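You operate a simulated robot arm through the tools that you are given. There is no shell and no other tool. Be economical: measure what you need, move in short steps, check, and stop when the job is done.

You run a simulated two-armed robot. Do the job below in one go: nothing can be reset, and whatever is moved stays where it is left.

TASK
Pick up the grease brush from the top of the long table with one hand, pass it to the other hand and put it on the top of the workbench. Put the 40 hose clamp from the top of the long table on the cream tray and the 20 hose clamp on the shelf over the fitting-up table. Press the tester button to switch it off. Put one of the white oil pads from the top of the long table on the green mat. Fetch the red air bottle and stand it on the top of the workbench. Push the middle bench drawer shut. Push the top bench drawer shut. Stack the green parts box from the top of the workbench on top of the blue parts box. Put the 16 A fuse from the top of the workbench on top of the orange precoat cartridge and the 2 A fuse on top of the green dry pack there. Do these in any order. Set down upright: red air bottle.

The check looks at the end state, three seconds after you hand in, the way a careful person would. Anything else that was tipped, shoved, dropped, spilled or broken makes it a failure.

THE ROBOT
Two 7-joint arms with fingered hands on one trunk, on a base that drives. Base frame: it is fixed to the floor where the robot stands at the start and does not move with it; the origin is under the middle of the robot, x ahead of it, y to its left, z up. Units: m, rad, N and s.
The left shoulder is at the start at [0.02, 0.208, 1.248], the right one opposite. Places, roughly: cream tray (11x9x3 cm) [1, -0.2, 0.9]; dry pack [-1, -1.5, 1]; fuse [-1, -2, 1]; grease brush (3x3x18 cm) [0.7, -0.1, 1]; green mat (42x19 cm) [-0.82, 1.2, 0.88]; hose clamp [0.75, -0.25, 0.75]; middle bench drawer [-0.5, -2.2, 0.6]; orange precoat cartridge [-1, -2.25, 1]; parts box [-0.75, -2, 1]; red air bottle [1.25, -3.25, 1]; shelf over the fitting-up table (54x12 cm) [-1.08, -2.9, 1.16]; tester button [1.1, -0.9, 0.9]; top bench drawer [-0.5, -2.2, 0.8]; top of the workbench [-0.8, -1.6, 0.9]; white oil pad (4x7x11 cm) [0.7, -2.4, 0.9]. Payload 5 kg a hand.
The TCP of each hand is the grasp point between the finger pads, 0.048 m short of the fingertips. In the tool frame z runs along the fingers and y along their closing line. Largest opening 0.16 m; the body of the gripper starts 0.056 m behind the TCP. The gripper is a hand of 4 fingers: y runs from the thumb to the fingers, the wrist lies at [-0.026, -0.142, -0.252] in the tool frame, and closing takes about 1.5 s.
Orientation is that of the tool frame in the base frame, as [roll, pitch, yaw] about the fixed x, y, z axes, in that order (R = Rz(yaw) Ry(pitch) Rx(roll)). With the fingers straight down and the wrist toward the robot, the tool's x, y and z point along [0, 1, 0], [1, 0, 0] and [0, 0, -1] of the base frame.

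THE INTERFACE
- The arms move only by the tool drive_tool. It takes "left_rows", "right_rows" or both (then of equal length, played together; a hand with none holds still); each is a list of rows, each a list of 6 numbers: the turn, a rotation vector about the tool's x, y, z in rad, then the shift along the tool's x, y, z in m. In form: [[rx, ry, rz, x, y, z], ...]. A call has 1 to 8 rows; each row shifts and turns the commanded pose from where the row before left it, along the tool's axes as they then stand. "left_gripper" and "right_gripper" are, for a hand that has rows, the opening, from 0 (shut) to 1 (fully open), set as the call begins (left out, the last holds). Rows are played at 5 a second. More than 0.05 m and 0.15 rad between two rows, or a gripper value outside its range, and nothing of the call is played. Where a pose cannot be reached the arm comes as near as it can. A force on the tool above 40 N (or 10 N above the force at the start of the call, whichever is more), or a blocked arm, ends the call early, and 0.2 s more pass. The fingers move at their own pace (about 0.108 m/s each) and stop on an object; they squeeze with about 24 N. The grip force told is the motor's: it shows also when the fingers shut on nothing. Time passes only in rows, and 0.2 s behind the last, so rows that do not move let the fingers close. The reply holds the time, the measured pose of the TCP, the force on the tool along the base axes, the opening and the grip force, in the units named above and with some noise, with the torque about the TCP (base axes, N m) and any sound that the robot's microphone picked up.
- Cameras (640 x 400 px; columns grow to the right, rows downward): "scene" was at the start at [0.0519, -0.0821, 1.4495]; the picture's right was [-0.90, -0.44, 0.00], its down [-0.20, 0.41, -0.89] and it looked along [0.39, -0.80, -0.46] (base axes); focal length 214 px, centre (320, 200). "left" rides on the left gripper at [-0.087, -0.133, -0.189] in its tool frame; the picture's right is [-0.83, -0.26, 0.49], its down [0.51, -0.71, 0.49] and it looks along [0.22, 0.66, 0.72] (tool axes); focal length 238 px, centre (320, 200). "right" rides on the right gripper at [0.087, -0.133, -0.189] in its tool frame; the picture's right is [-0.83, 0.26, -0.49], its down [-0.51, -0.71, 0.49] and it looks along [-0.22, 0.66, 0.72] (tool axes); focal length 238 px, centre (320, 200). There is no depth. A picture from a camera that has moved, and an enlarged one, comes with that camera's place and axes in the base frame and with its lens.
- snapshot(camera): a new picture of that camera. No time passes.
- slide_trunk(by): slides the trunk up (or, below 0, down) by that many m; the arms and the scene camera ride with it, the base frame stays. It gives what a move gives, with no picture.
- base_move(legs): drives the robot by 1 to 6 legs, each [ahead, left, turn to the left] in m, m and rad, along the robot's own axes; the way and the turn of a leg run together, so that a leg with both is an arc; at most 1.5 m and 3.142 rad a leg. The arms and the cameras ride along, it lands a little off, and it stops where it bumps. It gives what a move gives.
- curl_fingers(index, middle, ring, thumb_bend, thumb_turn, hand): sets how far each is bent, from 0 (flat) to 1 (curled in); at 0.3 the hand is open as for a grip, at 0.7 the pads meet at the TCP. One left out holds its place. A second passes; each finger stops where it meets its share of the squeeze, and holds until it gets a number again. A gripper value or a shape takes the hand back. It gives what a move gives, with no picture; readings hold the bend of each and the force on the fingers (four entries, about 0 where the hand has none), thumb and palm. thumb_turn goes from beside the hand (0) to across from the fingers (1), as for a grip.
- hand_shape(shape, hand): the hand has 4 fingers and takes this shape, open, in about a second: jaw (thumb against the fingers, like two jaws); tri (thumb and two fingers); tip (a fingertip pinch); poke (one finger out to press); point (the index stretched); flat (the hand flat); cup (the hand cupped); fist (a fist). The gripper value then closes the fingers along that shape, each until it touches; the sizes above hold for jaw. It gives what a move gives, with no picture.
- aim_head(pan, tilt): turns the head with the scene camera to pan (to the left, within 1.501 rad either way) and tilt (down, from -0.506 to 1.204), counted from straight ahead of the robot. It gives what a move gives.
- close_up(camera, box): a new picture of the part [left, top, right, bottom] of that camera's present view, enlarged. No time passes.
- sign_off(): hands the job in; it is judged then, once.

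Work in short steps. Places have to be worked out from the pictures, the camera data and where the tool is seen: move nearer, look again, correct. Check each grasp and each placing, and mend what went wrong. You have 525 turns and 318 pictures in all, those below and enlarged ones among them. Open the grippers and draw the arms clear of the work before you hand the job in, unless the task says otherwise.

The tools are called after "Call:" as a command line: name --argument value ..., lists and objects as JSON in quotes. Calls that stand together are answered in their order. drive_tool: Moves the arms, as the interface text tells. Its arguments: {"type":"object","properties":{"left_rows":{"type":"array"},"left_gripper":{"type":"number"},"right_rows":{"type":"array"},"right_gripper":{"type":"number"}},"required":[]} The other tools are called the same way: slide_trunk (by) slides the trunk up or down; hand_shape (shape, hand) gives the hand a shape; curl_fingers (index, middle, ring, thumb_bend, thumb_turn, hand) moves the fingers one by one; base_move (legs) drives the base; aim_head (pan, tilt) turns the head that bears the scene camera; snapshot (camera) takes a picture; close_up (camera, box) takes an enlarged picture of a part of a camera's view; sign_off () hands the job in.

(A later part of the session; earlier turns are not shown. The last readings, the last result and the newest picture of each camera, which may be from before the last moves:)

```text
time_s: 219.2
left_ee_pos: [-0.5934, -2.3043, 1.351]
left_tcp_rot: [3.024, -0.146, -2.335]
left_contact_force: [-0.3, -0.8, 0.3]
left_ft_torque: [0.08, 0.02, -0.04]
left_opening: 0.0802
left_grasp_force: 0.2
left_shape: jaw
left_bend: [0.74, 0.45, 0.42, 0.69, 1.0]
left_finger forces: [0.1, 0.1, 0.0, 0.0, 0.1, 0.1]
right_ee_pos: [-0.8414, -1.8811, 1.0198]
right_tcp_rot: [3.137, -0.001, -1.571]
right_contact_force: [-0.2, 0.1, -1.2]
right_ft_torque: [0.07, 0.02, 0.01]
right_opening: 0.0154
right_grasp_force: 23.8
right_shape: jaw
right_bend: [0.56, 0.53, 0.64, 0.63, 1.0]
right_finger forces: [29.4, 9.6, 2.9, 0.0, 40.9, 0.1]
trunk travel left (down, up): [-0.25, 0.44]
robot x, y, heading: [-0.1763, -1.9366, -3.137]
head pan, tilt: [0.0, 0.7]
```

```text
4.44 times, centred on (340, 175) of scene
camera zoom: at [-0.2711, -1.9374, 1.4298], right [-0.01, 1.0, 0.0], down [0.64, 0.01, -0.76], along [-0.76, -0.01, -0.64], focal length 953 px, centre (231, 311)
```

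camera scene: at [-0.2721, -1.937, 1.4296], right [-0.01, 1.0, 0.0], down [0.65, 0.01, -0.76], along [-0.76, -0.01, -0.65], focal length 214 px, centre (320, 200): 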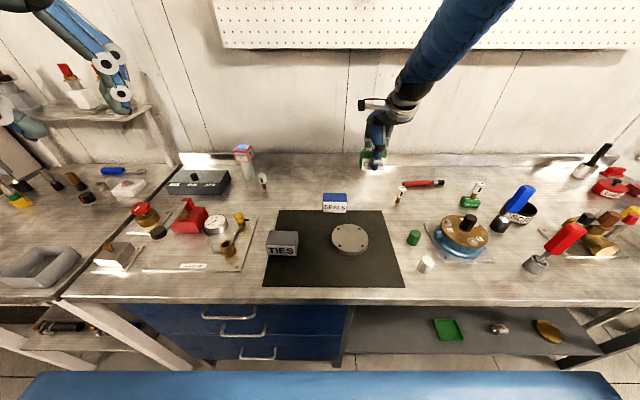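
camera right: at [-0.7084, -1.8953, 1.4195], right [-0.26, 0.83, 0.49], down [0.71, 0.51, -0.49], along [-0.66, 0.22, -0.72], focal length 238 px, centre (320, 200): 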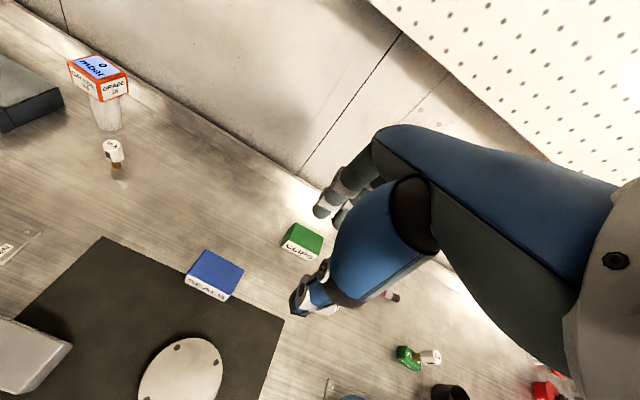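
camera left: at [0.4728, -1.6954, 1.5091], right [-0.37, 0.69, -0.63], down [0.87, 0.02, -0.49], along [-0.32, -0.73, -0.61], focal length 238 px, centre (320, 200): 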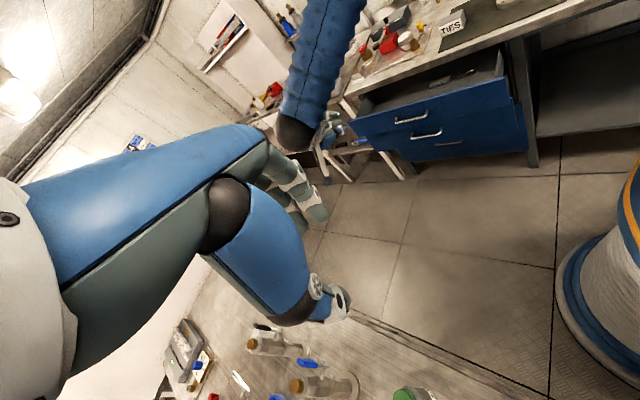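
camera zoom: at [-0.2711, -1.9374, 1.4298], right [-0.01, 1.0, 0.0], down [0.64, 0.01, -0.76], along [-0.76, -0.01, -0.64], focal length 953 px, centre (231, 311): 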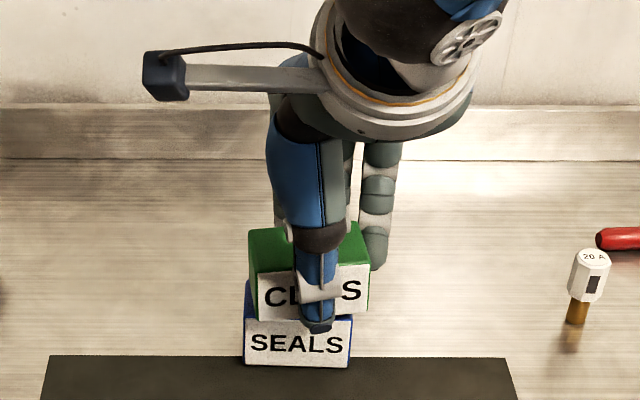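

Now fore-aft fits; shift 11 mm left and lower.

Call:
drive_tool --right_rows '[[0, 0, 0, 0.011, 0, 0], [0, 0, 0, 0, 0, 0.006], [0, 0, 0, 0, 0, 0.003], [0, 0, 0, 0, 0, 0]]'

Call:
close_up --camera "scene" --box '[290, 130, 390, 220]'

```text
time_s: 220.2
left_ee_pos: [-0.5925, -2.3038, 1.3517]
left_tcp_rot: [3.02, -0.146, -2.335]
left_contact_force: [0.5, -1.0, 0.2]
left_ft_torque: [0.01, -0.05, 0.02]
left_opening: 0.0798
left_grasp_force: 0.0
left_shape: jaw
left_bend: [0.74, 0.45, 0.42, 0.69, 1.0]
left_finger forces: [0.0, 0.0, 0.0, 0.0, 0.1, 0.0]
right_ee_pos: [-0.84, -1.8921, 1.01]
right_tcp_rot: [3.138, -0.001, -1.569]
right_contact_force: [-0.3, -0.9, -1.1]
right_ft_torque: [0.01, 0.0, 0.0]
right_opening: 0.0154
right_grasp_force: 23.6
right_shape: jaw
right_bend: [0.56, 0.53, 0.64, 0.63, 1.0]
right_finger forces: [29.4, 9.5, 2.8, 0.0, 41.0, 0.1]
trunk travel left (down, up): [-0.25, 0.44]
robot x, y, heading: [-0.1754, -1.9344, -3.133]
head pan, tilt: [0.0, 0.7]
```

```text
4.44 times, centred on (340, 175) of scene
camera zoom: at [-0.2704, -1.9375, 1.4298], right [-0.01, 1.0, 0.0], down [0.64, 0.01, -0.76], along [-0.76, -0.01, -0.64], focal length 953 px, centre (231, 311)
```

zoom: 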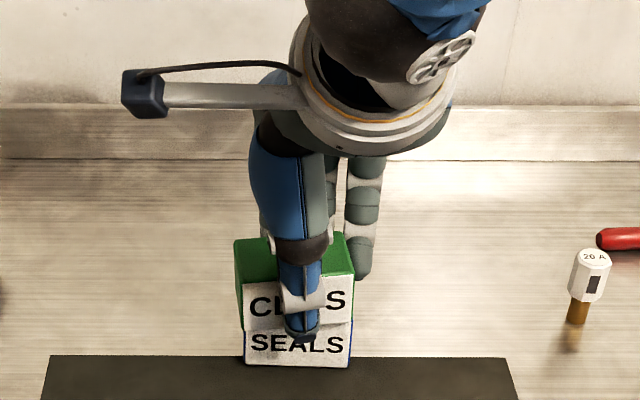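

Aligned. Touch down.

Call:
drive_tool --right_rows '[[0, 0, 0, 0, 0, 0.0015], [0, 0, 0, 0, 0, 0.001], [0, 0, 0, 0, 0, 0]]'

```text
time_s: 221.0
left_ee_pos: [-0.5933, -2.3038, 1.352]
left_tcp_rot: [3.021, -0.144, -2.336]
left_contact_force: [0.9, 0.4, -0.2]
left_ft_torque: [0.0, -0.01, -0.01]
left_opening: 0.08
left_grasp_force: 0.1
left_shape: jaw
left_bend: [0.74, 0.45, 0.42, 0.69, 1.0]
left_finger forces: [0.1, 0.0, 0.0, 0.1, 0.0, 0.0]
right_ee_pos: [-0.8397, -1.8935, 1.0073]
right_tcp_rot: [3.138, 0.0, -1.569]
right_contact_force: [1.6, 1.3, 6.4]
right_ft_torque: [-0.24, -0.16, 0.07]
right_opening: 0.0154
right_grasp_force: 24.2
right_shape: jaw
right_bend: [0.56, 0.53, 0.64, 0.63, 1.0]
right_finger forces: [30.5, 9.6, 3.6, 0.0, 43.8, 0.1]
trunk travel left (down, up): [-0.25, 0.44]
robot x, y, heading: [-0.1761, -1.9362, -3.136]
head pan, tilt: [0.0, 0.7]
```

Contact (6 N). Release stepwise.

Call:
curl_fingers --hand "right" --index 0.52 --middle 0.5 --ring 0.5 --thumb_bend 0.58 --thumb_turn 1

Call:
curl_fingers --hand "right" --index 0.42 --middle 0.42 --ring 0.42 --thumb_bend 0.45

Call:
close_up --camera "scene" --box '[290, 130, 390, 220]'

```text
time_s: 222.0
left_ee_pos: [-0.5941, -2.3041, 1.3523]
left_tcp_rot: [3.021, -0.146, -2.337]
left_contact_force: [0.6, 0.4, 1.1]
left_ft_torque: [0.01, 0.02, 0.0]
left_opening: 0.0802
left_grasp_force: 0.2
left_shape: jaw
left_bend: [0.74, 0.45, 0.42, 0.69, 1.0]
left_finger forces: [0.1, 0.1, 0.0, 0.0, 0.1, 0.0]
right_ee_pos: [-0.8399, -1.8954, 1.0077]
right_tcp_rot: [3.14, 0.001, -1.568]
right_contact_force: [-0.1, -0.4, 0.2]
right_ft_torque: [0.04, 0.01, 0.03]
right_opening: 0.0727
right_grasp_force: 0.2
right_shape: fingers
right_bend: [0.52, 0.5, 0.5, 0.57, 1.0]
right_finger forces: [0.0, 0.0, 0.0, 0.0, 0.0, 0.0]
trunk travel left (down, up): [-0.25, 0.44]
robot x, y, heading: [-0.1752, -1.9339, -3.131]
head pan, tilt: [0.0, 0.7]
```

```text
time_s: 223.0
left_ee_pos: [-0.5929, -2.3038, 1.3522]
left_tcp_rot: [3.022, -0.146, -2.338]
left_contact_force: [0.2, 0.2, -0.5]
left_ft_torque: [0.0, 0.01, 0.04]
left_opening: 0.0801
left_grasp_force: 0.0
left_shape: jaw
left_bend: [0.74, 0.45, 0.42, 0.69, 1.0]
left_finger forces: [0.0, 0.1, 0.0, 0.0, 0.1, 0.0]
right_ee_pos: [-0.8398, -1.8943, 1.0075]
right_tcp_rot: [3.137, 0.0, -1.569]
right_contact_force: [0.4, -0.6, -0.5]
right_ft_torque: [0.04, -0.03, -0.01]
right_opening: 0.1165
right_grasp_force: 0.0
right_shape: fingers
right_bend: [0.42, 0.42, 0.42, 0.45, 0.99]
right_finger forces: [0.0, 0.1, 0.0, 0.1, 0.0, 0.0]
trunk travel left (down, up): [-0.25, 0.44]
robot x, y, heading: [-0.1778, -1.9386, -3.13]
head pan, tilt: [0.0, 0.7]
```

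```text
4.44 times, centred on (340, 175) of scene
camera zoom: at [-0.2705, -1.9371, 1.4298], right [-0.01, 1.0, 0.0], down [0.64, 0.01, -0.76], along [-0.76, -0.01, -0.64], focal length 953 px, centre (231, 311)
```

zoom: 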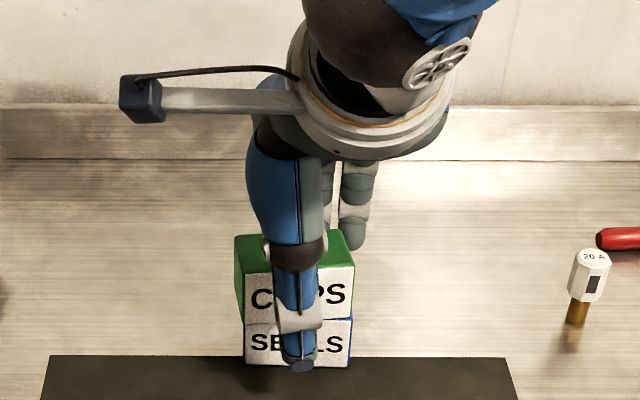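

Stacked. Raise the hand straight up and verify.

Call:
drive_tool --right_rows '[[0, 0, 0, 0, 0, -0.03], [0, 0, 0, 0, 0, -0.04], [0, 0, 0, 0, 0, -0.05], [0, 0, 0, 0, 0, -0.05], [0, 0, 0, 0, 0, -0.05]]'

Call:
close_up --camera "scene" --box '[220, 110, 400, 240]'

Call:
snapshot --camera "right"

```text
time_s: 224.2
left_ee_pos: [-0.5912, -2.3054, 1.3522]
left_tcp_rot: [3.018, -0.147, -2.336]
left_contact_force: [0.7, 0.5, 0.3]
left_ft_torque: [0.01, 0.13, 0.04]
left_opening: 0.0799
left_grasp_force: 0.0
left_shape: jaw
left_bend: [0.74, 0.45, 0.42, 0.69, 1.0]
left_finger forces: [0.0, 0.0, 0.0, 0.1, 0.0, 0.1]
right_ee_pos: [-0.8365, -1.8956, 1.2253]
right_tcp_rot: [3.14, 0.001, -1.57]
right_contact_force: [1.7, -0.9, -0.9]
right_ft_torque: [0.01, 0.14, 0.03]
right_opening: 0.1168
right_grasp_force: 0.1
right_shape: fingers
right_bend: [0.42, 0.42, 0.42, 0.45, 0.99]
right_finger forces: [0.0, 0.1, 0.0, 0.0, 0.0, 0.0]
trunk travel left (down, up): [-0.25, 0.44]
robot x, y, heading: [-0.1779, -1.9392, -3.132]
head pan, tilt: [0.0, 0.7]
```

```text
3.08 times, centred on (310, 175) of scene
camera zoom: at [-0.269, -1.9376, 1.43], right [-0.01, 1.0, 0.0], down [0.64, 0.01, -0.77], along [-0.77, -0.01, -0.64], focal length 660 px, centre (351, 277)
```

zoom: 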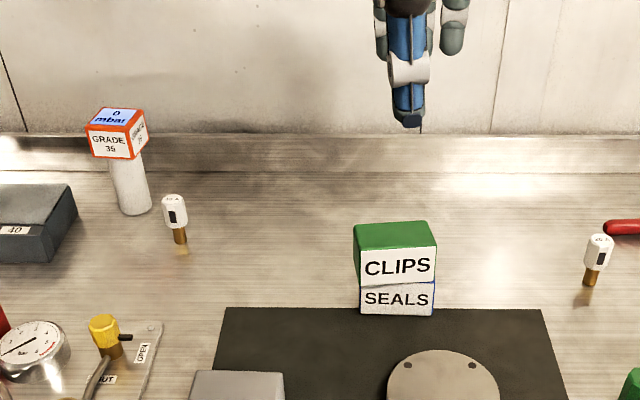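

```text
157 pictures are left
camera right: at [-0.7026, -1.9827, 1.4153], right [-0.26, 0.83, 0.49], down [0.71, 0.51, -0.49], along [-0.66, 0.22, -0.72], focal length 238 px, centre (320, 200)
```

right: 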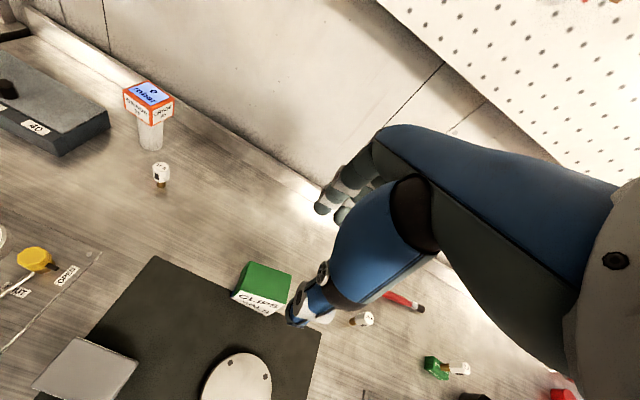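

CLIPS is neatly on SEALS. Next: 16 A fuse (≈(−0.969,−2.18)) to the cartridge top (≈(−1.050,−2.248,1.044)). Slide the base left 0.33.

Call:
base_move --legs '[[0, 0.33, 0]]'

Call:
snapshot --camera "scene"

Call:
snapshot --camera "right"

```text
time_s: 226.3
left_ee_pos: [-0.5914, -2.6191, 1.3511]
left_tcp_rot: [3.022, -0.145, -2.341]
left_contact_force: [-1.5, 0.2, 0.7]
left_ft_torque: [0.07, 0.05, -0.03]
left_opening: 0.0799
left_grasp_force: 0.1
left_shape: jaw
left_bend: [0.74, 0.45, 0.42, 0.69, 1.0]
left_finger forces: [0.1, 0.0, 0.0, 0.0, 0.0, 0.0]
right_ee_pos: [-0.8349, -2.2093, 1.2252]
right_tcp_rot: [3.138, 0.001, -1.573]
right_contact_force: [0.6, -0.6, 0.6]
right_ft_torque: [0.11, 0.02, -0.03]
right_opening: 0.1167
right_grasp_force: 0.1
right_shape: fingers
right_bend: [0.42, 0.42, 0.42, 0.45, 0.99]
right_finger forces: [0.1, 0.1, 0.1, 0.0, 0.0, 0.0]
trunk travel left (down, up): [-0.25, 0.44]
robot x, y, heading: [-0.1744, -2.2533, -3.138]
head pan, tilt: [0.0, 0.7]
```

```text
156 pictures are left
camera scene: at [-0.2685, -2.2534, 1.4298], right [0.0, 1.0, 0.0], down [0.64, 0.0, -0.76], along [-0.76, 0.0, -0.64], focal length 214 px, centre (320, 200)
```

scene: 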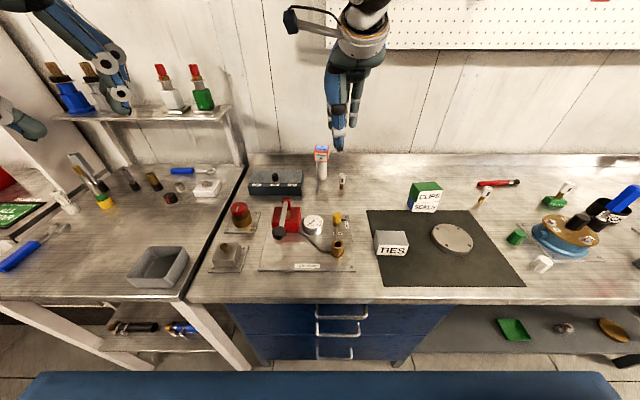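

```text
155 pictures are left
camera right: at [-0.7026, -2.2966, 1.4148], right [-0.26, 0.83, 0.49], down [0.71, 0.51, -0.49], along [-0.66, 0.22, -0.72], focal length 238 px, centre (320, 200)
```

right: 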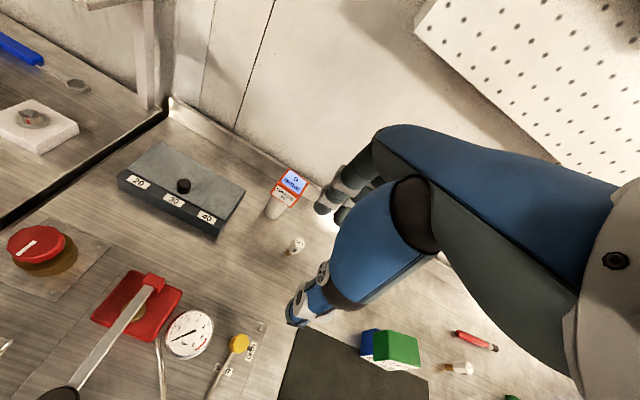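

Rotate the hand +0.5 rad so the fingers avoid the cartridge, then go above the 16 A fuse.

Call:
drive_tool --right_rows '[[0, 0, 0.125, 0, 0, 0], [0, 0, 0.125, 0, 0, 0], [0, 0, 0.125, 0, 0, 0], [0, 0, 0.125, 0, 0, 0], [0, 0, 0, 0.012, 0.045, 0], [0, 0, 0, 0.012, 0.045, 0], [0, 0, 0, 0.011, 0.0435, 0], [0, 0, 0, 0, 0, 0.05]]'

Call:
drive_tool --right_rows '[[0, 0, 0, 0, 0, 0.05], [0, 0, 0, 0, 0, 0.05]]'

Call:
close_up --camera "right" --box '[180, 140, 420, 340]'

Call:
close_up --camera "scene" --box '[280, 90, 400, 210]'

```text
time_s: 228.1
left_ee_pos: [-0.5939, -2.6196, 1.3504]
left_tcp_rot: [3.023, -0.145, -2.341]
left_contact_force: [-0.8, 0.0, 0.2]
left_ft_torque: [0.02, -0.09, -0.03]
left_opening: 0.0801
left_grasp_force: 0.1
left_shape: jaw
left_bend: [0.74, 0.45, 0.42, 0.69, 1.0]
left_finger forces: [0.1, 0.0, 0.0, 0.0, 0.0, 0.1]
right_ee_pos: [-0.9719, -2.1756, 1.1764]
right_tcp_rot: [3.137, -0.002, -2.071]
right_contact_force: [-0.7, -0.5, 1.8]
right_ft_torque: [0.02, -0.1, 0.0]
right_opening: 0.1167
right_grasp_force: 0.2
right_shape: fingers
right_bend: [0.42, 0.42, 0.42, 0.45, 0.99]
right_finger forces: [0.0, 0.0, 0.1, 0.0, 0.1, 0.1]
trunk travel left (down, up): [-0.25, 0.44]
robot x, y, heading: [-0.1739, -2.2565, -3.139]
head pan, tilt: [0.0, 0.7]
```

```text
time_s: 228.7
left_ee_pos: [-0.5929, -2.6191, 1.3513]
left_tcp_rot: [3.023, -0.144, -2.342]
left_contact_force: [-0.5, 0.1, 0.0]
left_ft_torque: [-0.04, 0.0, -0.01]
left_opening: 0.0801
left_grasp_force: 0.0
left_shape: jaw
left_bend: [0.74, 0.45, 0.42, 0.69, 1.0]
left_finger forces: [0.0, 0.1, 0.0, 0.1, 0.0, 0.0]
right_ee_pos: [-0.9716, -2.1755, 1.0727]
right_tcp_rot: [3.136, -0.005, -2.074]
right_contact_force: [-0.3, 1.3, 2.5]
right_ft_torque: [-0.04, -0.13, 0.02]
right_opening: 0.117
right_grasp_force: 0.2
right_shape: fingers
right_bend: [0.42, 0.42, 0.42, 0.45, 0.99]
right_finger forces: [0.0, 0.0, 0.0, 0.0, 0.0, 0.1]
trunk travel left (down, up): [-0.25, 0.44]
robot x, y, heading: [-0.1778, -2.2543, -3.134]
head pan, tilt: [0.0, 0.7]
```

```text
2.00 times, centred on (300, 240) of right
camera zoom: at [-0.8955, -2.3164, 1.2626], right [0.18, 0.86, 0.49], down [0.86, 0.1, -0.5], along [-0.47, 0.51, -0.72], focal length 477 px, centre (360, 120)
```

zoom: 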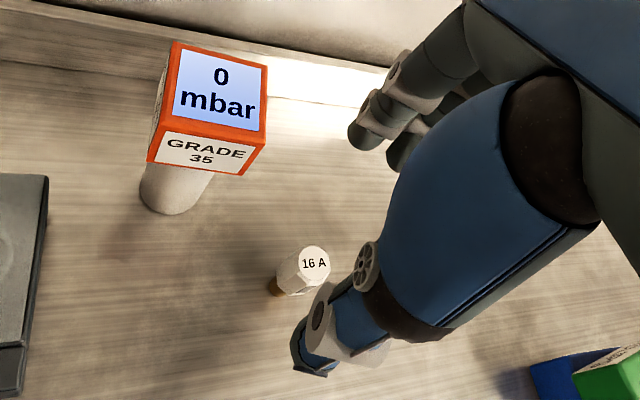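

```text
3.33 times, centred on (340, 150) of scene
camera zoom: at [-0.2689, -2.2522, 1.4298], right [0.0, 1.0, 0.0], down [0.64, 0.0, -0.76], along [-0.76, 0.0, -0.64], focal length 715 px, centre (253, 367)
```

zoom: 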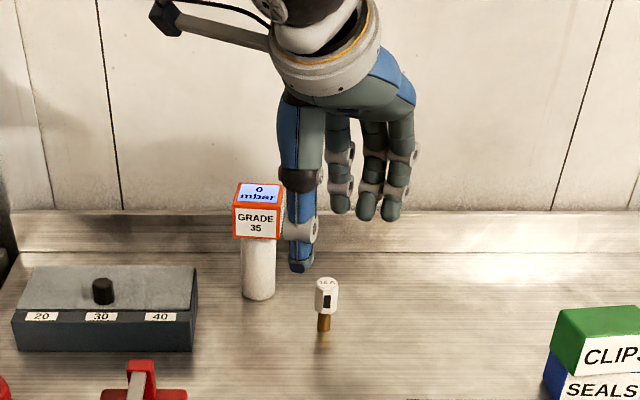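

Fuse at (−0.967,−2.167). Correct 1 cm, narrow the opening, descend.

Call:
drive_tool --right_rows '[[0, 0, 0, -0.0095, 0, 0.02], [0, 0, 0, 0, 0, 0.035], [0, 0, 0, 0, 0, 0.034]]'

Call:
close_up --camera "scene" --box '[290, 110, 390, 200]'

Call:
close_up --camera "right" --box '[220, 160, 400, 320]'

```text
time_s: 229.5
left_ee_pos: [-0.5938, -2.6171, 1.3517]
left_tcp_rot: [3.021, -0.146, -2.341]
left_contact_force: [-0.7, 0.6, -0.6]
left_ft_torque: [-0.01, -0.07, 0.02]
left_opening: 0.08
left_grasp_force: 0.1
left_shape: jaw
left_bend: [0.74, 0.45, 0.42, 0.69, 1.0]
left_finger forces: [0.1, 0.0, 0.1, 0.0, 0.1, 0.0]
right_ee_pos: [-0.9661, -2.1683, 0.9843]
right_tcp_rot: [3.139, -0.001, -2.072]
right_contact_force: [-1.6, -0.4, 2.0]
right_ft_torque: [-0.02, -0.13, 0.02]
right_opening: 0.117
right_grasp_force: 0.1
right_shape: fingers
right_bend: [0.42, 0.42, 0.42, 0.45, 0.99]
right_finger forces: [0.0, 0.1, 0.1, 0.1, 0.2, 0.0]
trunk travel left (down, up): [-0.25, 0.44]
robot x, y, heading: [-0.1743, -2.2545, -3.136]
head pan, tilt: [0.0, 0.7]
```

```text
4.44 times, centred on (340, 155) of scene
camera zoom: at [-0.2693, -2.2523, 1.4298], right [0.0, 1.0, 0.0], down [0.64, 0.0, -0.76], along [-0.76, 0.0, -0.64], focal length 953 px, centre (231, 400)
```

zoom: 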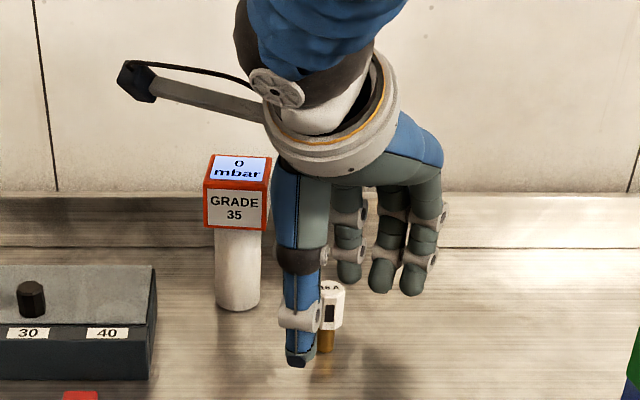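

```text
2.50 times, centred on (310, 240) of right
camera zoom: at [-0.8911, -2.3078, 1.1743], right [0.18, 0.86, 0.49], down [0.86, 0.1, -0.49], along [-0.47, 0.51, -0.72], focal length 596 px, centre (345, 100)
```

zoom: 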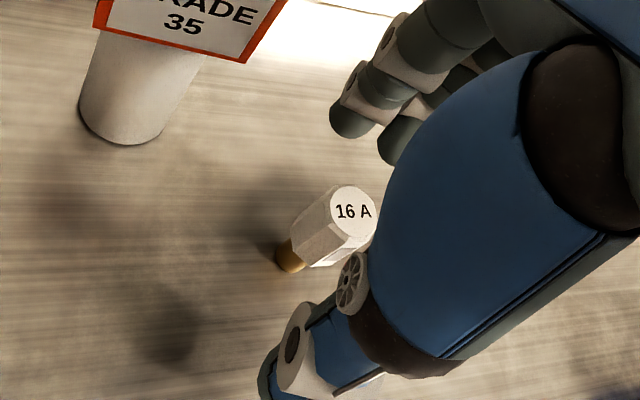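

Fuse between thumb and fingers. Close and lift a little.

Call:
drive_tool --right_rows '[[0, 0, 0, 0, 0, 0], [0, 0, 0, 0, 0, 0], [0, 0, 0, 0, 0, 0], [0, 0, 0, 0, 0, 0], [0, 0, 0, 0, 0, 0], [0, 0, 0, 0, 0, 0], [0, 0, 0, 0, 0, 0]]' --right_gripper 0

Call:
close_up --camera "scene" --box '[290, 110, 390, 200]'

```text
time_s: 231.1
left_ee_pos: [-0.5927, -2.6173, 1.3524]
left_tcp_rot: [3.022, -0.144, -2.34]
left_contact_force: [0.0, -0.1, 0.6]
left_ft_torque: [0.0, 0.0, -0.04]
left_opening: 0.0799
left_grasp_force: 0.1
left_shape: jaw
left_bend: [0.74, 0.45, 0.42, 0.69, 1.0]
left_finger forces: [0.0, 0.1, 0.0, 0.0, 0.0, 0.1]
right_ee_pos: [-0.9648, -2.1675, 0.9854]
right_tcp_rot: [3.137, -0.002, -2.074]
right_contact_force: [-0.4, -1.3, 0.1]
right_ft_torque: [-0.02, 0.0, -0.04]
right_opening: 0.0136
right_grasp_force: 23.8
right_shape: jaw
right_bend: [0.72, 0.7, 0.7, 0.74, 1.0]
right_finger forces: [14.2, 5.3, 0.0, 0.1, 18.9, 0.0]
trunk travel left (down, up): [-0.25, 0.44]
robot x, y, heading: [-0.175, -2.2558, -3.133]
head pan, tilt: [0.0, 0.7]
```

```text
4.44 times, centred on (340, 155) of scene
camera zoom: at [-0.2686, -2.2525, 1.4298], right [0.0, 1.0, 0.0], down [0.64, 0.0, -0.76], along [-0.76, 0.0, -0.64], focal length 953 px, centre (231, 400)
```

zoom: 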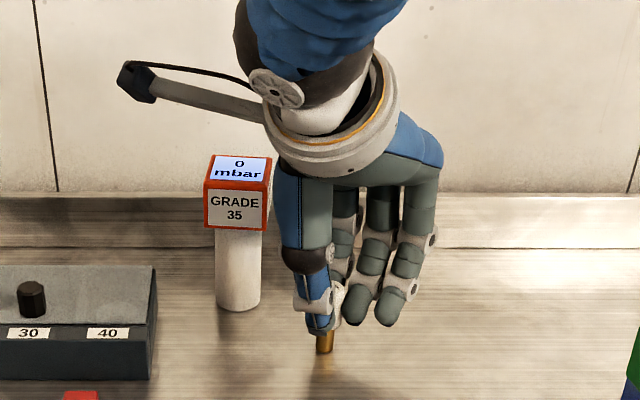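

Gripped upright. Lift 19 cm and move over the cartridge top (−1.043,−2.246).

Call:
drive_tool --right_rows '[[0, 0, 0, 0, 0, -0.045], [0, 0, 0, 0, 0, -0.05], [0, 0, 0, 0, 0, -0.05], [0, 0, 0, 0, 0, -0.04], [0, 0, 0, 0.036, 0.01, 0], [0, 0, 0, 0.036, 0.01, 0], [0, 0, 0, 0.036, 0.009, 0], [0, 0, 0, 0, 0, 0]]'

Call:
close_up --camera "scene" --box '[270, 80, 370, 180]'

Call:
close_up --camera "right" --box '[220, 160, 400, 320]'

Call:
snapshot --camera "left"

```text
time_s: 232.9
left_ee_pos: [-0.5887, -2.6171, 1.3533]
left_tcp_rot: [3.021, -0.147, -2.341]
left_contact_force: [0.7, 1.0, 0.4]
left_ft_torque: [-0.09, 0.1, 0.02]
left_opening: 0.0801
left_grasp_force: 0.1
left_shape: jaw
left_bend: [0.74, 0.45, 0.42, 0.69, 1.0]
left_finger forces: [0.0, 0.0, 0.0, 0.1, 0.0, 0.0]
right_ee_pos: [-1.0396, -2.245, 1.1724]
right_tcp_rot: [3.14, -0.002, -2.073]
right_contact_force: [1.3, 0.6, 0.1]
right_ft_torque: [-0.05, 0.08, -0.04]
right_opening: 0.0136
right_grasp_force: 24.1
right_shape: jaw
right_bend: [0.72, 0.7, 0.7, 0.74, 1.0]
right_finger forces: [14.4, 5.4, 0.1, 0.0, 19.0, 0.1]
trunk travel left (down, up): [-0.25, 0.44]
robot x, y, heading: [-0.1742, -2.2541, -3.136]
head pan, tilt: [0.0, 0.7]
```

```text
4.00 times, centred on (320, 130) of scene
camera zoom: at [-0.2671, -2.2517, 1.43], right [0.0, 1.0, 0.0], down [0.64, 0.0, -0.77], along [-0.77, 0.0, -0.64], focal length 858 px, centre (320, 480)
```

zoom: 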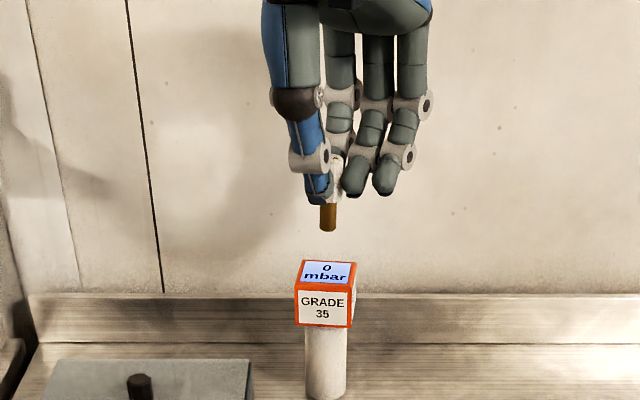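

```text
2.50 times, centred on (310, 240) of right
camera zoom: at [-0.9638, -2.3859, 1.3612], right [0.18, 0.86, 0.49], down [0.86, 0.1, -0.49], along [-0.47, 0.51, -0.72], focal length 596 px, centre (345, 100)
```

zoom: 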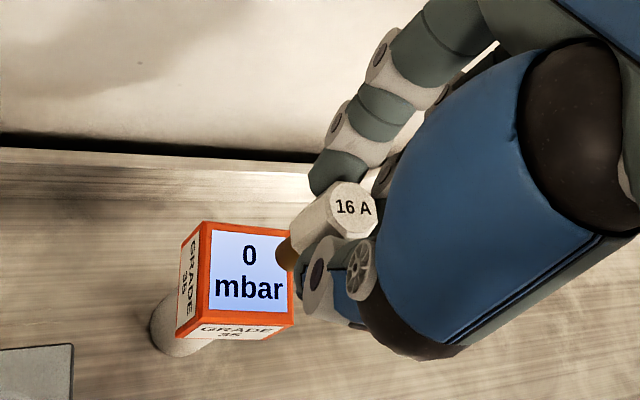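

```text
147 pictures are left
camera left: at [-0.4033, -2.6449, 1.509], right [0.66, 0.4, -0.63], down [0.06, -0.87, -0.49], along [-0.75, 0.29, -0.6], focal length 238 px, centre (320, 200)
```

left: 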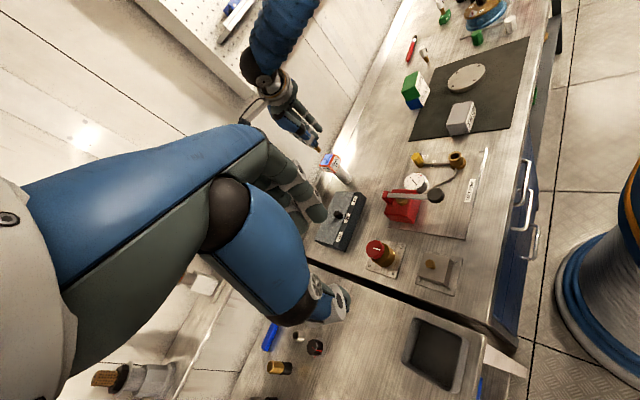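

Pin is within a few mm of the cube centre. Lower 3.6 cm, then creep.

Call:
drive_tool --right_rows '[[0, 0, 0, 0.002, 0.003, 0.02], [0, 0, 0, 0, 0, 0.014], [0, 0, 0, 0, 0, 0]]'

Call:
close_up --camera "scene" --box '[290, 100, 360, 170]'

Call:
close_up --camera "right" --box '[240, 160, 380, 300]'

```text
time_s: 233.7
left_ee_pos: [-0.5922, -2.6181, 1.3504]
left_tcp_rot: [3.023, -0.145, -2.341]
left_contact_force: [0.4, -0.1, -0.5]
left_ft_torque: [-0.02, 0.01, 0.01]
left_opening: 0.0801
left_grasp_force: 0.1
left_shape: jaw
left_bend: [0.74, 0.45, 0.42, 0.69, 1.0]
left_finger forces: [0.0, 0.0, 0.1, 0.1, 0.1, 0.0]
right_ee_pos: [-1.045, -2.2476, 1.1351]
right_tcp_rot: [3.138, -0.001, -2.072]
right_contact_force: [0.2, -0.2, -1.0]
right_ft_torque: [-0.01, -0.01, -0.02]
right_opening: 0.0137
right_grasp_force: 24.4
right_shape: jaw
right_bend: [0.72, 0.7, 0.7, 0.74, 1.0]
right_finger forces: [14.6, 5.5, 0.0, 0.0, 18.9, 0.0]
trunk travel left (down, up): [-0.25, 0.44]
robot x, y, heading: [-0.174, -2.2479, -3.14]
head pan, tilt: [0.0, 0.7]
```

```text
5.71 times, centred on (325, 135) of scene
camera zoom: at [-0.2687, -2.2525, 1.4298], right [0.0, 1.0, 0.0], down [0.64, 0.0, -0.76], along [-0.76, 0.0, -0.64], focal length 1226 px, centre (291, 571)
```

zoom: 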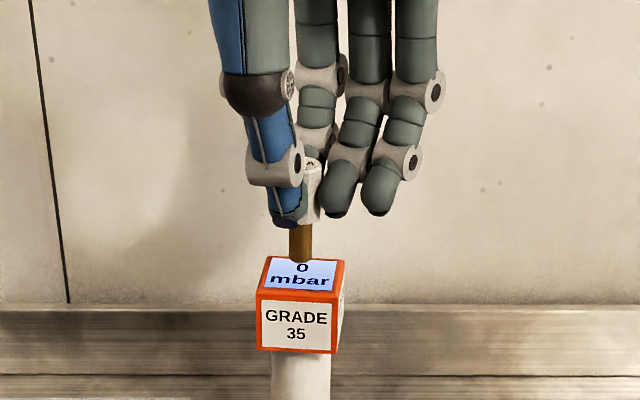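

```text
2.86 times, centred on (310, 230) of right
camera zoom: at [-0.97, -2.3881, 1.3251], right [0.18, 0.86, 0.49], down [0.86, 0.1, -0.49], along [-0.47, 0.51, -0.72], focal length 681 px, centre (349, 114)
```

zoom: 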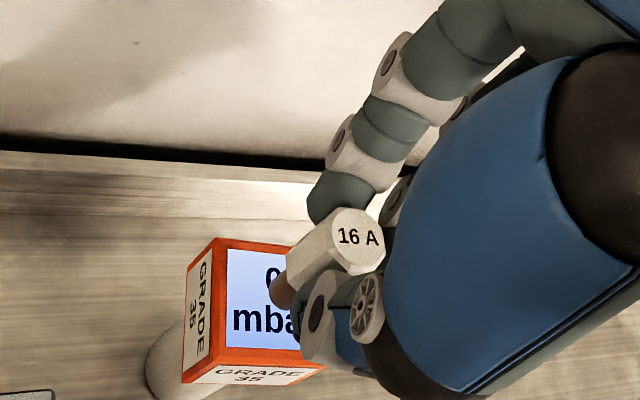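

Slight correction 3 mm toward me and creep down to contact.

Call:
drive_tool --right_rows '[[0, 0, 0, -0.001, -0.003, 0.002], [0, 0, 0, 0, 0, 0.002], [0, 0, 0, 0, 0, 0]]'

Call:
drive_tool --right_rows '[[0, 0, 0, 0, 0, 0.002], [0, 0, 0, 0, 0, 0]]'

```text
time_s: 234.5
left_ee_pos: [-0.5924, -2.6185, 1.3516]
left_tcp_rot: [3.022, -0.147, -2.341]
left_contact_force: [-0.5, 0.3, 0.0]
left_ft_torque: [0.02, 0.04, 0.0]
left_opening: 0.0802
left_grasp_force: 0.0
left_shape: jaw
left_bend: [0.74, 0.45, 0.42, 0.69, 1.0]
left_finger forces: [0.1, 0.1, 0.1, 0.1, 0.0, 0.1]
right_ee_pos: [-1.0426, -2.2476, 1.1347]
right_tcp_rot: [3.137, -0.001, -2.074]
right_contact_force: [0.1, -0.4, -0.8]
right_ft_torque: [0.0, -0.02, 0.0]
right_opening: 0.0136
right_grasp_force: 24.5
right_shape: jaw
right_bend: [0.72, 0.7, 0.7, 0.74, 1.0]
right_finger forces: [14.5, 5.5, 0.1, 0.0, 18.8, 0.0]
trunk travel left (down, up): [-0.25, 0.44]
robot x, y, heading: [-0.1745, -2.2518, -3.134]
head pan, tilt: [0.0, 0.7]
```

```text
time_s: 235.1
left_ee_pos: [-0.5916, -2.6179, 1.3522]
left_tcp_rot: [3.021, -0.146, -2.341]
left_contact_force: [-0.1, -0.7, 0.4]
left_ft_torque: [0.0, 0.01, 0.0]
left_opening: 0.0801
left_grasp_force: 0.2
left_shape: jaw
left_bend: [0.74, 0.45, 0.42, 0.69, 1.0]
left_finger forces: [0.0, 0.1, 0.1, 0.1, 0.1, 0.1]
right_ee_pos: [-1.0433, -2.2478, 1.131]
right_tcp_rot: [3.138, -0.003, -2.073]
right_contact_force: [0.1, -0.7, -0.7]
right_ft_torque: [-0.03, 0.02, 0.0]
right_opening: 0.0137
right_grasp_force: 24.1
right_shape: jaw
right_bend: [0.72, 0.7, 0.7, 0.74, 1.0]
right_finger forces: [14.5, 5.4, 0.0, 0.0, 18.7, 0.0]
trunk travel left (down, up): [-0.25, 0.44]
robot x, y, heading: [-0.1725, -2.2513, -3.136]
head pan, tilt: [0.0, 0.7]
```

Not touching yet; continue 2 mm steps.

Call:
drive_tool --right_rows '[[0, 0, 0, 0, 0, 0.002], [0, 0, 0, 0, 0, 0]]'

Call:
drive_tool --right_rows '[[0, 0, 0, 0, 0, 0.0015], [0, 0, 0, 0, 0, 0]]'

```text
time_s: 235.7
left_ee_pos: [-0.5914, -2.6176, 1.351]
left_tcp_rot: [3.022, -0.146, -2.341]
left_contact_force: [-0.1, 0.4, 0.1]
left_ft_torque: [0.03, 0.0, 0.0]
left_opening: 0.0799
left_grasp_force: 0.0
left_shape: jaw
left_bend: [0.74, 0.45, 0.42, 0.69, 1.0]
left_finger forces: [0.0, 0.1, 0.0, 0.1, 0.1, 0.0]
right_ee_pos: [-1.0437, -2.2471, 1.131]
right_tcp_rot: [3.138, 0.0, -2.073]
right_contact_force: [-0.2, -0.4, -1.5]
right_ft_torque: [-0.01, 0.0, -0.01]
right_opening: 0.0133
right_grasp_force: 23.6
right_shape: jaw
right_bend: [0.72, 0.7, 0.7, 0.74, 1.0]
right_finger forces: [14.5, 5.4, 0.1, 0.0, 18.7, 0.1]
trunk travel left (down, up): [-0.25, 0.44]
robot x, y, heading: [-0.1743, -2.2531, -3.135]
head pan, tilt: [0.0, 0.7]
```

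```text
time_s: 236.3
left_ee_pos: [-0.5927, -2.6181, 1.3521]
left_tcp_rot: [3.022, -0.145, -2.341]
left_contact_force: [0.2, 0.0, -0.1]
left_ft_torque: [0.0, 0.03, -0.03]
left_opening: 0.08
left_grasp_force: 0.0
left_shape: jaw
left_bend: [0.74, 0.45, 0.42, 0.69, 1.0]
left_finger forces: [0.0, 0.0, 0.0, 0.1, 0.0, 0.0]
right_ee_pos: [-1.0436, -2.247, 1.1277]
right_tcp_rot: [3.137, 0.0, -2.072]
right_contact_force: [-0.8, -0.1, -1.0]
right_ft_torque: [0.02, 0.01, -0.01]
right_opening: 0.0138
right_grasp_force: 23.5
right_shape: jaw
right_bend: [0.72, 0.7, 0.7, 0.74, 1.0]
right_finger forces: [14.5, 5.4, 0.0, 0.0, 18.7, 0.0]
trunk travel left (down, up): [-0.25, 0.44]
robot x, y, heading: [-0.1739, -2.251, -3.139]
head pan, tilt: [0.0, 0.7]
```

Call:
close_up --camera "scene" --box '[290, 100, 360, 170]'

Call:
drive_tool --right_rows '[[0, 0, 0, 0, 0, 0.0015], [0, 0, 0, 0, 0, 0]]'

```text
5.71 times, centred on (325, 135) of scene
camera zoom: at [-0.2686, -2.2525, 1.4298], right [0.0, 1.0, 0.0], down [0.64, 0.0, -0.76], along [-0.76, 0.0, -0.64], focal length 1226 px, centre (291, 571)
```

zoom: 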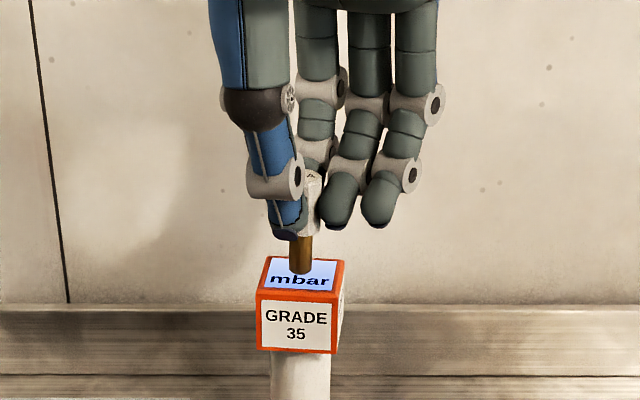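

```text
time_s: 236.9
left_ee_pos: [-0.5918, -2.6179, 1.3521]
left_tcp_rot: [3.021, -0.147, -2.34]
left_contact_force: [0.7, -0.4, 0.3]
left_ft_torque: [0.01, -0.03, 0.03]
left_opening: 0.08
left_grasp_force: 0.0
left_shape: jaw
left_bend: [0.74, 0.45, 0.42, 0.69, 1.0]
left_finger forces: [0.1, 0.1, 0.0, 0.0, 0.1, 0.0]
right_ee_pos: [-1.0438, -2.2469, 1.1267]
right_tcp_rot: [3.138, -0.001, -2.075]
right_contact_force: [0.0, 0.3, 0.1]
right_ft_torque: [-0.05, 0.01, -0.01]
right_opening: 0.0136
right_grasp_force: 24.1
right_shape: jaw
right_bend: [0.72, 0.7, 0.7, 0.74, 1.0]
right_finger forces: [14.5, 5.4, 0.0, 0.0, 18.8, 0.1]
trunk travel left (down, up): [-0.25, 0.44]
robot x, y, heading: [-0.1691, -2.251, -3.14]
head pan, tilt: [0.0, 0.7]
```

Pin at the middle of the top; keep creeping to contact.

Call:
drive_tool --right_rows '[[0, 0, 0, 0, 0, 0.0015], [0, 0, 0, 0, 0, 0]]'

Call:
drive_tool --right_rows '[[0, 0, 0, 0, 0, 0.0015], [0, 0, 0, 0, 0, 0]]'

```text
time_s: 237.5
left_ee_pos: [-0.5923, -2.6188, 1.3519]
left_tcp_rot: [3.021, -0.146, -2.339]
left_contact_force: [0.3, 1.0, 0.3]
left_ft_torque: [0.01, -0.01, 0.01]
left_opening: 0.08
left_grasp_force: 0.1
left_shape: jaw
left_bend: [0.74, 0.45, 0.42, 0.69, 1.0]
left_finger forces: [0.1, 0.0, 0.1, 0.1, 0.1, 0.0]
right_ee_pos: [-1.0433, -2.2484, 1.1253]
right_tcp_rot: [3.139, -0.002, -2.073]
right_contact_force: [0.3, -0.7, -0.2]
right_ft_torque: [0.01, 0.05, -0.02]
right_opening: 0.0135
right_grasp_force: 23.6
right_shape: jaw
right_bend: [0.72, 0.7, 0.7, 0.74, 1.0]
right_finger forces: [14.5, 5.4, 0.0, 0.0, 18.7, 0.0]
trunk travel left (down, up): [-0.25, 0.44]
robot x, y, heading: [-0.178, -2.2507, -3.133]
head pan, tilt: [0.0, 0.7]
```

```text
time_s: 238.1
left_ee_pos: [-0.5917, -2.6188, 1.3527]
left_tcp_rot: [3.022, -0.145, -2.34]
left_contact_force: [0.2, 0.0, -0.1]
left_ft_torque: [0.0, 0.01, -0.01]
left_opening: 0.0801
left_grasp_force: 0.1
left_shape: jaw
left_bend: [0.74, 0.45, 0.42, 0.69, 1.0]
left_finger forces: [0.1, 0.0, 0.0, 0.1, 0.1, 0.0]
right_ee_pos: [-1.0429, -2.2473, 1.124]
right_tcp_rot: [3.138, -0.001, -2.072]
right_contact_force: [0.0, 0.4, 0.9]
right_ft_torque: [0.02, 0.0, -0.01]
right_opening: 0.0136
right_grasp_force: 24.0
right_shape: jaw
right_bend: [0.72, 0.7, 0.7, 0.74, 1.0]
right_finger forces: [14.7, 5.5, 0.0, 0.0, 19.3, 0.0]
trunk travel left (down, up): [-0.25, 0.44]
robot x, y, heading: [-0.1694, -2.2527, -3.133]
head pan, tilt: [0.0, 0.7]
```

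Just touching. Add 1 mm, then release in a small caged step.

Call:
drive_tool --right_rows '[[0, 0, 0, 0, 0, 0.001], [0, 0, 0, 0, 0, 0]]'

Call:
curl_fingers --hand "right" --index 0.64 --middle 0.65 --ring 0.62 --thumb_bend 0.69 --thumb_turn 1

Call:
close_up --camera "scene" --box '[290, 100, 360, 170]'

Call:
close_up --camera "right" --box '[240, 160, 380, 300]'

```text
time_s: 238.7
left_ee_pos: [-0.5919, -2.6187, 1.3519]
left_tcp_rot: [3.021, -0.145, -2.341]
left_contact_force: [-1.1, 0.4, 0.0]
left_ft_torque: [-0.03, -0.01, 0.01]
left_opening: 0.08
left_grasp_force: 0.1
left_shape: jaw
left_bend: [0.74, 0.45, 0.42, 0.69, 1.0]
left_finger forces: [0.0, 0.1, 0.0, 0.0, 0.0, 0.0]
right_ee_pos: [-1.0436, -2.2473, 1.1248]
right_tcp_rot: [3.136, -0.001, -2.074]
right_contact_force: [0.1, 0.8, 6.6]
right_ft_torque: [-0.07, 0.04, -0.02]
right_opening: 0.0138
right_grasp_force: 23.8
right_shape: jaw
right_bend: [0.72, 0.7, 0.7, 0.74, 1.0]
right_finger forces: [14.9, 5.6, 0.0, 0.1, 20.4, 0.0]
trunk travel left (down, up): [-0.25, 0.44]
robot x, y, heading: [-0.1713, -2.2537, -3.139]
head pan, tilt: [0.0, 0.7]
```

```text
time_s: 239.7
left_ee_pos: [-0.5923, -2.6175, 1.3533]
left_tcp_rot: [3.023, -0.146, -2.341]
left_contact_force: [0.6, -0.1, -0.2]
left_ft_torque: [0.02, 0.0, -0.03]
left_opening: 0.08
left_grasp_force: 0.1
left_shape: jaw
left_bend: [0.74, 0.45, 0.42, 0.69, 1.0]
left_finger forces: [0.1, 0.1, 0.0, 0.0, 0.0, 0.1]
right_ee_pos: [-1.0429, -2.2482, 1.1238]
right_tcp_rot: [3.137, -0.001, -2.073]
right_contact_force: [0.4, 0.1, -1.1]
right_ft_torque: [0.01, 0.0, 0.0]
right_opening: 0.0321
right_grasp_force: 2.4
right_shape: fingers
right_bend: [0.63, 0.65, 0.62, 0.68, 1.0]
right_finger forces: [2.3, 0.0, 0.0, 0.1, 2.3, 0.0]
trunk travel left (down, up): [-0.25, 0.44]
robot x, y, heading: [-0.1745, -2.2539, -3.138]
head pan, tilt: [0.0, 0.7]
```

```text
5.71 times, centred on (325, 135) of scene
camera zoom: at [-0.2685, -2.2525, 1.4298], right [0.0, 1.0, 0.0], down [0.64, 0.0, -0.76], along [-0.76, 0.0, -0.64], focal length 1226 px, centre (291, 571)
```

zoom: 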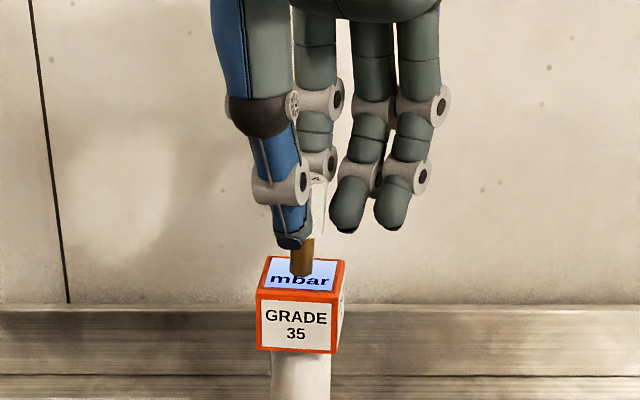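

```text
2.86 times, centred on (310, 230) of right
camera zoom: at [-0.9684, -2.3878, 1.3123], right [0.18, 0.86, 0.49], down [0.86, 0.1, -0.49], along [-0.47, 0.51, -0.72], focal length 681 px, centre (349, 114)
```

zoom: 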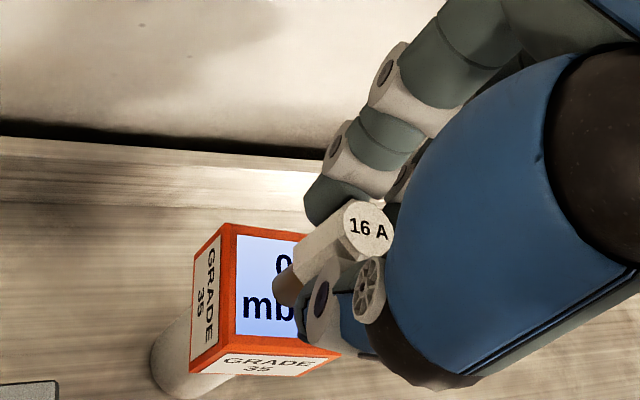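

Still lightly held; small lean only. Open a further small step.

Call:
curl_fingers --hand "right" --index 0.61 --middle 0.62 --ring 0.6 --thumb_bend 0.66 --thumb_turn 1

Call:
close_up --camera "scene" --box '[290, 100, 360, 170]'

Call:
close_up --camera "right" --box '[240, 160, 380, 300]'

```text
time_s: 240.7
left_ee_pos: [-0.591, -2.6185, 1.3517]
left_tcp_rot: [3.022, -0.145, -2.341]
left_contact_force: [-0.3, -0.7, 0.5]
left_ft_torque: [0.02, 0.04, 0.01]
left_opening: 0.0801
left_grasp_force: 0.0
left_shape: jaw
left_bend: [0.74, 0.45, 0.42, 0.69, 1.0]
left_finger forces: [0.0, 0.1, 0.0, 0.0, 0.1, 0.1]
right_ee_pos: [-1.044, -2.2462, 1.123]
right_tcp_rot: [3.138, -0.002, -2.074]
right_contact_force: [0.1, -0.2, 0.3]
right_ft_torque: [0.01, 0.01, 0.0]
right_opening: 0.0369
right_grasp_force: 0.1
right_shape: fingers
right_bend: [0.61, 0.62, 0.6, 0.66, 1.0]
right_finger forces: [0.0, 0.1, 0.0, 0.0, 0.0, 0.1]
trunk travel left (down, up): [-0.25, 0.44]
robot x, y, heading: [-0.1741, -2.2519, -3.131]
head pan, tilt: [0.0, 0.7]
```

```text
5.71 times, centred on (325, 135) of scene
camera zoom: at [-0.2686, -2.2525, 1.4298], right [0.0, 1.0, 0.0], down [0.64, 0.0, -0.76], along [-0.76, 0.0, -0.64], focal length 1226 px, centre (291, 571)
```

zoom: 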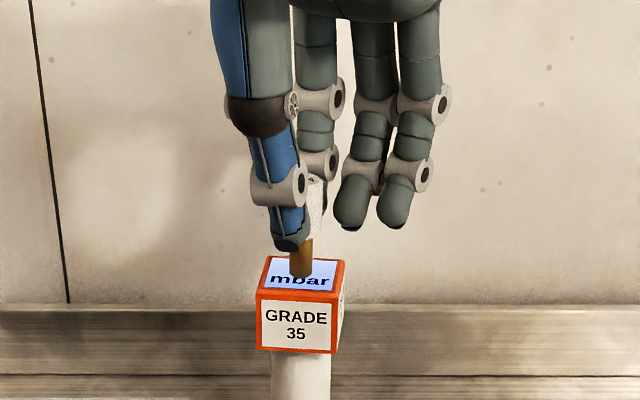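

```text
2.86 times, centred on (310, 230) of right
camera zoom: at [-0.9685, -2.3878, 1.3124], right [0.18, 0.86, 0.49], down [0.86, 0.1, -0.49], along [-0.47, 0.51, -0.72], focal length 681 px, centre (349, 114)
```

zoom: 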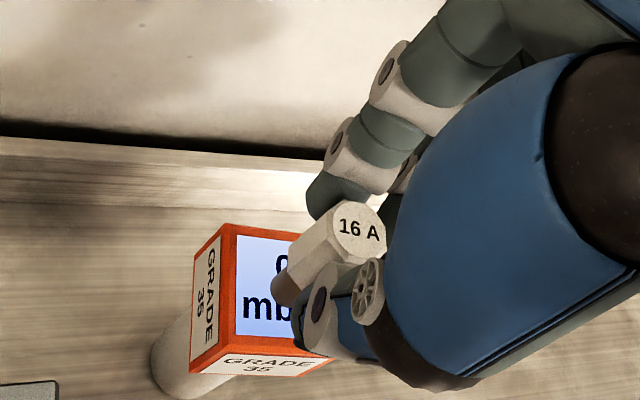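

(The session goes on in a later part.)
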